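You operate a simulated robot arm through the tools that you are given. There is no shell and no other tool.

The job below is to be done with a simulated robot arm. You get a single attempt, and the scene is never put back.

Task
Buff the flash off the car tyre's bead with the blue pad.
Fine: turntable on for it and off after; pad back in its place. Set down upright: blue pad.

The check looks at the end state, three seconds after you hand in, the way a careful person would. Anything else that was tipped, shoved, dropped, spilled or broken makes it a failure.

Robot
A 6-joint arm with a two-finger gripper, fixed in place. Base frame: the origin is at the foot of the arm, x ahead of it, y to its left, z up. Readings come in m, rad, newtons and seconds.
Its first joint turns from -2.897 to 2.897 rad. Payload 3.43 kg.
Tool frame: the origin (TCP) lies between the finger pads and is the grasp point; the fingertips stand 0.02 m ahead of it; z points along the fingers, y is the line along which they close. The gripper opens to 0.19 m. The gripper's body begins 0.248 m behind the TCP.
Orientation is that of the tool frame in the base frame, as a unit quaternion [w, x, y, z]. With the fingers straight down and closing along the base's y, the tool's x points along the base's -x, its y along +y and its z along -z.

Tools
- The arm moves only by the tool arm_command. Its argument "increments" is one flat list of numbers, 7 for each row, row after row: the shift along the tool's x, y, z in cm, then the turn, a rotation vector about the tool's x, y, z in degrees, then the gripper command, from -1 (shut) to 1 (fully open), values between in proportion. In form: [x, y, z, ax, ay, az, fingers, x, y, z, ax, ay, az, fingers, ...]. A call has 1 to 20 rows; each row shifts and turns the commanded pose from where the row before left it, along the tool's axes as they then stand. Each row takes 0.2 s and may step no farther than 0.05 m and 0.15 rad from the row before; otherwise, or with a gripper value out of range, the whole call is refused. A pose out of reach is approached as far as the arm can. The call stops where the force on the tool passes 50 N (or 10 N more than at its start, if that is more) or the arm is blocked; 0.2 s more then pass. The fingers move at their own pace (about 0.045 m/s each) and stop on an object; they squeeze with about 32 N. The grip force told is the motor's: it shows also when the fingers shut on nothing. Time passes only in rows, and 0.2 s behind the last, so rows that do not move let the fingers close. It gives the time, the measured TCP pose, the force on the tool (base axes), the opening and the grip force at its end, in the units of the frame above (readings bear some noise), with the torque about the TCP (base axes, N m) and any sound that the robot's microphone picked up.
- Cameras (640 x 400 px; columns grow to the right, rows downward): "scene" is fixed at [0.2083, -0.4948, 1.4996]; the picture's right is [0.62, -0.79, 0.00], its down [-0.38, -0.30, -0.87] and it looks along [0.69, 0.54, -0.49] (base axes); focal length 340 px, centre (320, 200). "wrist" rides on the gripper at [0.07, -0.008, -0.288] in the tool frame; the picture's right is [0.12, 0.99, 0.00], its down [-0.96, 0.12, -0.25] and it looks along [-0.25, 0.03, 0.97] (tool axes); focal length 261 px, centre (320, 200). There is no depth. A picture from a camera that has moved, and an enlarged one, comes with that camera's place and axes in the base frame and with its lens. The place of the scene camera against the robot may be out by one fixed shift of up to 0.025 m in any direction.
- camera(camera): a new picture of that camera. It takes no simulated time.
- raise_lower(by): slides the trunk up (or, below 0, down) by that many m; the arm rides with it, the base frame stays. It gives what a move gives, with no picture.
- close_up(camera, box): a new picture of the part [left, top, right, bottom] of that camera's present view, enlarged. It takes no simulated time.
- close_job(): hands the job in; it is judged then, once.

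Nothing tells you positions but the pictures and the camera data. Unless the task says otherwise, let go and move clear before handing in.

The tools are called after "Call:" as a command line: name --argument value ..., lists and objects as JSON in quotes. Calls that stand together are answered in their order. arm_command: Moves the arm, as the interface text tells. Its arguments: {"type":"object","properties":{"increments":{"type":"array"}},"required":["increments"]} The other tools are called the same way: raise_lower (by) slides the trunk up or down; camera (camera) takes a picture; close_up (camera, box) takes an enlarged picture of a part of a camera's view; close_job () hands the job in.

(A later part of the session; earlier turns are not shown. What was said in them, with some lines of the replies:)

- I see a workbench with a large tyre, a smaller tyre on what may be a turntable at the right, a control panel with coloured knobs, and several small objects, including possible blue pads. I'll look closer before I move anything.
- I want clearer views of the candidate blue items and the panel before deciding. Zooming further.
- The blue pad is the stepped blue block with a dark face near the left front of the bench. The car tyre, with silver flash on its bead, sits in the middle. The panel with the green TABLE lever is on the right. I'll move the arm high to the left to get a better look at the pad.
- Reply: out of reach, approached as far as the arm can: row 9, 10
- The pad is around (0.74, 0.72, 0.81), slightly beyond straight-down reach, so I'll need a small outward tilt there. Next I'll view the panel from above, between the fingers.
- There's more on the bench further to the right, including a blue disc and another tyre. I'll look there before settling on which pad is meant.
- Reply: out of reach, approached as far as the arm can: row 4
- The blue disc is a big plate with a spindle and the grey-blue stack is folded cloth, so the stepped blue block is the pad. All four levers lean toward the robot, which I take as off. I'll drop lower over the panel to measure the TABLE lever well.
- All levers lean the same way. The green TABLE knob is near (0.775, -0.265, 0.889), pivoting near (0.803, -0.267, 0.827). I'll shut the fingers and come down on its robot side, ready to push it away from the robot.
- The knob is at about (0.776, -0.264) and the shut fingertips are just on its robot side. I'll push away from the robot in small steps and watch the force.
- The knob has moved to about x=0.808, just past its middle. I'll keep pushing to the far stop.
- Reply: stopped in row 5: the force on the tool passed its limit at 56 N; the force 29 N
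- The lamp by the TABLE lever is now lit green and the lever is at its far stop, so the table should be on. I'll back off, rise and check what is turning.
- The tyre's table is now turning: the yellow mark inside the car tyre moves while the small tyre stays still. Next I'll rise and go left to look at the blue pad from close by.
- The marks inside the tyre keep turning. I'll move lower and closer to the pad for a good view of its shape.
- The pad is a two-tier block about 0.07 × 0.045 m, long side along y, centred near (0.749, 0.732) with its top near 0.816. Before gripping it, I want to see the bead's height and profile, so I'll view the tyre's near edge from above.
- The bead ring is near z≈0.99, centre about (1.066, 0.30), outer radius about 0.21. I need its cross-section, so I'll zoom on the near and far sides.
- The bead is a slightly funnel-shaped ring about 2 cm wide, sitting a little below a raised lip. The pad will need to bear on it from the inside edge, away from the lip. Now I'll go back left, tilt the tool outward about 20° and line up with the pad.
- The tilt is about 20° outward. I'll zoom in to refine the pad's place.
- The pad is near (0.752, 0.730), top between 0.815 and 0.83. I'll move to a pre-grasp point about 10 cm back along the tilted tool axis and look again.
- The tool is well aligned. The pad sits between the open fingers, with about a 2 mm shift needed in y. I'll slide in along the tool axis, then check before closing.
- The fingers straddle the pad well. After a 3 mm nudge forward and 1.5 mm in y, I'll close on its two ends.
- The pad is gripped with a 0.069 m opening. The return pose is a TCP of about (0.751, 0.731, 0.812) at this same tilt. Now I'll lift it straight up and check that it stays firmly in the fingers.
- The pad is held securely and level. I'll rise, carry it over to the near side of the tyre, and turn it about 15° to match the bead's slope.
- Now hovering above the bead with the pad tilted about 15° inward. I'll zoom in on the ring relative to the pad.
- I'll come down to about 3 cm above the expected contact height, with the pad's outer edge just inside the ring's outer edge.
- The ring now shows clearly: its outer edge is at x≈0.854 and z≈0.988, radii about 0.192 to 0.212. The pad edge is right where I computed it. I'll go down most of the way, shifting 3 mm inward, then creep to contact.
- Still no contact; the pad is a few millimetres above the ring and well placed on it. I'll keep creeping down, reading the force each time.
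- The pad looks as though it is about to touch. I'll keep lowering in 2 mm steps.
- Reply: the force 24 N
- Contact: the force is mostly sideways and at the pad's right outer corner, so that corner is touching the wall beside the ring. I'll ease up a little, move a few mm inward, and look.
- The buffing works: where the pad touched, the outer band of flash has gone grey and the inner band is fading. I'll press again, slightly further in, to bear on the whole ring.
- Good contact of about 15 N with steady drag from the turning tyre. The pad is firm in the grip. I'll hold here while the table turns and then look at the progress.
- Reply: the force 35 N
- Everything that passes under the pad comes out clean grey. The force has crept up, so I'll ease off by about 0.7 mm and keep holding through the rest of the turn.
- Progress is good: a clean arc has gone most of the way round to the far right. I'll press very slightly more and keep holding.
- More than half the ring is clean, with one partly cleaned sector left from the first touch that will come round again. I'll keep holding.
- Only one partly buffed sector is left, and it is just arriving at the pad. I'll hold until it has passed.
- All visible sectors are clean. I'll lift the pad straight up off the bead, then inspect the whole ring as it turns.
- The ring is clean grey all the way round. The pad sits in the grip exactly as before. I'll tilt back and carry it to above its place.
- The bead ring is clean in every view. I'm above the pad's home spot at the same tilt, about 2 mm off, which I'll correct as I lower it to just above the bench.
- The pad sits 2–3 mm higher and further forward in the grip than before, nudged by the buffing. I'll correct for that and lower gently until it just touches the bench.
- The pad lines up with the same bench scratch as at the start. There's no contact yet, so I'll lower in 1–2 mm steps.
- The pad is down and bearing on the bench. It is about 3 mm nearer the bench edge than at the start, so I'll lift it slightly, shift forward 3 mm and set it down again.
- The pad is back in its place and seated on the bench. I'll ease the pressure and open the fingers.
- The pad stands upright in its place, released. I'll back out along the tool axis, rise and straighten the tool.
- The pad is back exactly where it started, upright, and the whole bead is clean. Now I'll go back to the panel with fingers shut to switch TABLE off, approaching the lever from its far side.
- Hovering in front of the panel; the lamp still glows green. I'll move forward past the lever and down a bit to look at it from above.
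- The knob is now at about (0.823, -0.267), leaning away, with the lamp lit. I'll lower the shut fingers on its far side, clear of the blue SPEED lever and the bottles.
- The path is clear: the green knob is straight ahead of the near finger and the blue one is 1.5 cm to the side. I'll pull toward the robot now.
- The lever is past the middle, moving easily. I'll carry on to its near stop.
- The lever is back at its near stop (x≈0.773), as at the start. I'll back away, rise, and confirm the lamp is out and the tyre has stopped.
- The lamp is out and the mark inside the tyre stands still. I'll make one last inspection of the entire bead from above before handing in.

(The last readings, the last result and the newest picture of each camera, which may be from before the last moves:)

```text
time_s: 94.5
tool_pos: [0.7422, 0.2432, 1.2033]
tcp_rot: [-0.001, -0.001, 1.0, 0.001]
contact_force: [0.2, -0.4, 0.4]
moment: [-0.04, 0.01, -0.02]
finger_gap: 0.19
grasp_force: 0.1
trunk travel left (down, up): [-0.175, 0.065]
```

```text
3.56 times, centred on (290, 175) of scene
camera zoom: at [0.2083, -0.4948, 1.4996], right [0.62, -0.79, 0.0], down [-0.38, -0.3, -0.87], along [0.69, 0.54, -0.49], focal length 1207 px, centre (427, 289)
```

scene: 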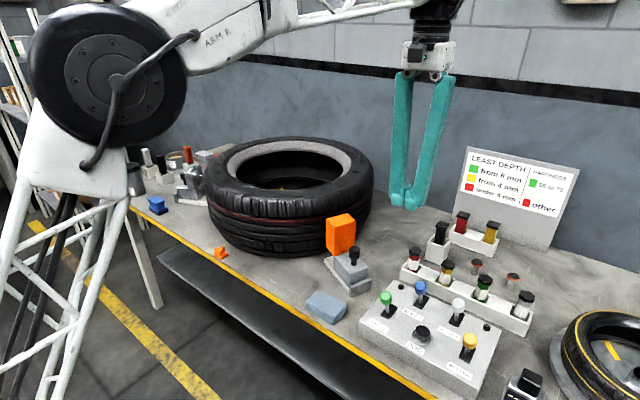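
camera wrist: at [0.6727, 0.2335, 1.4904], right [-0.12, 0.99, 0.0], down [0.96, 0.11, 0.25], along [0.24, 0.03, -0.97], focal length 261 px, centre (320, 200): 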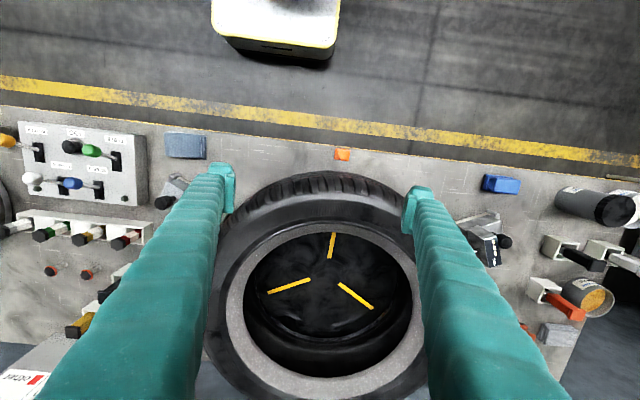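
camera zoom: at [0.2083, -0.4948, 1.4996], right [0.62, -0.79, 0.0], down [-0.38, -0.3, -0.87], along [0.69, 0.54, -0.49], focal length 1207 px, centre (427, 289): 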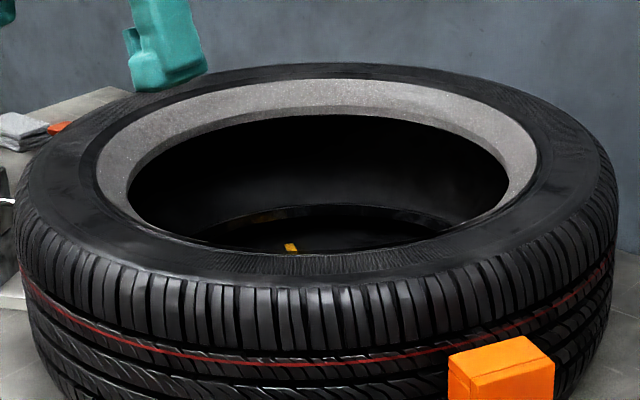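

The whole bead is clean, grey all the way round with no flash left. The table is off and still, the blue pad is upright in its place, and the arm is clear and empty-handed. I'm handing in the job.

Call:
close_job

```text
The job is handed in.
```

The flash is buffed off the car tyre's bead. From above, the ring showed clean grey all the way round before I handed in.

- **Turntable:** I switched it on with the TABLE lever for the buffing and off afterwards. The lamp is out and the tyre has stopped turning.
- **Blue pad:** it is standing upright in its place, within a few millimetres of where it started.
- **Everything else:** the only things I touched were the pad, the TABLE lever and the tyre's bead, and I saw nothing tipped or moved. The gripper is empty and clear of the bench.
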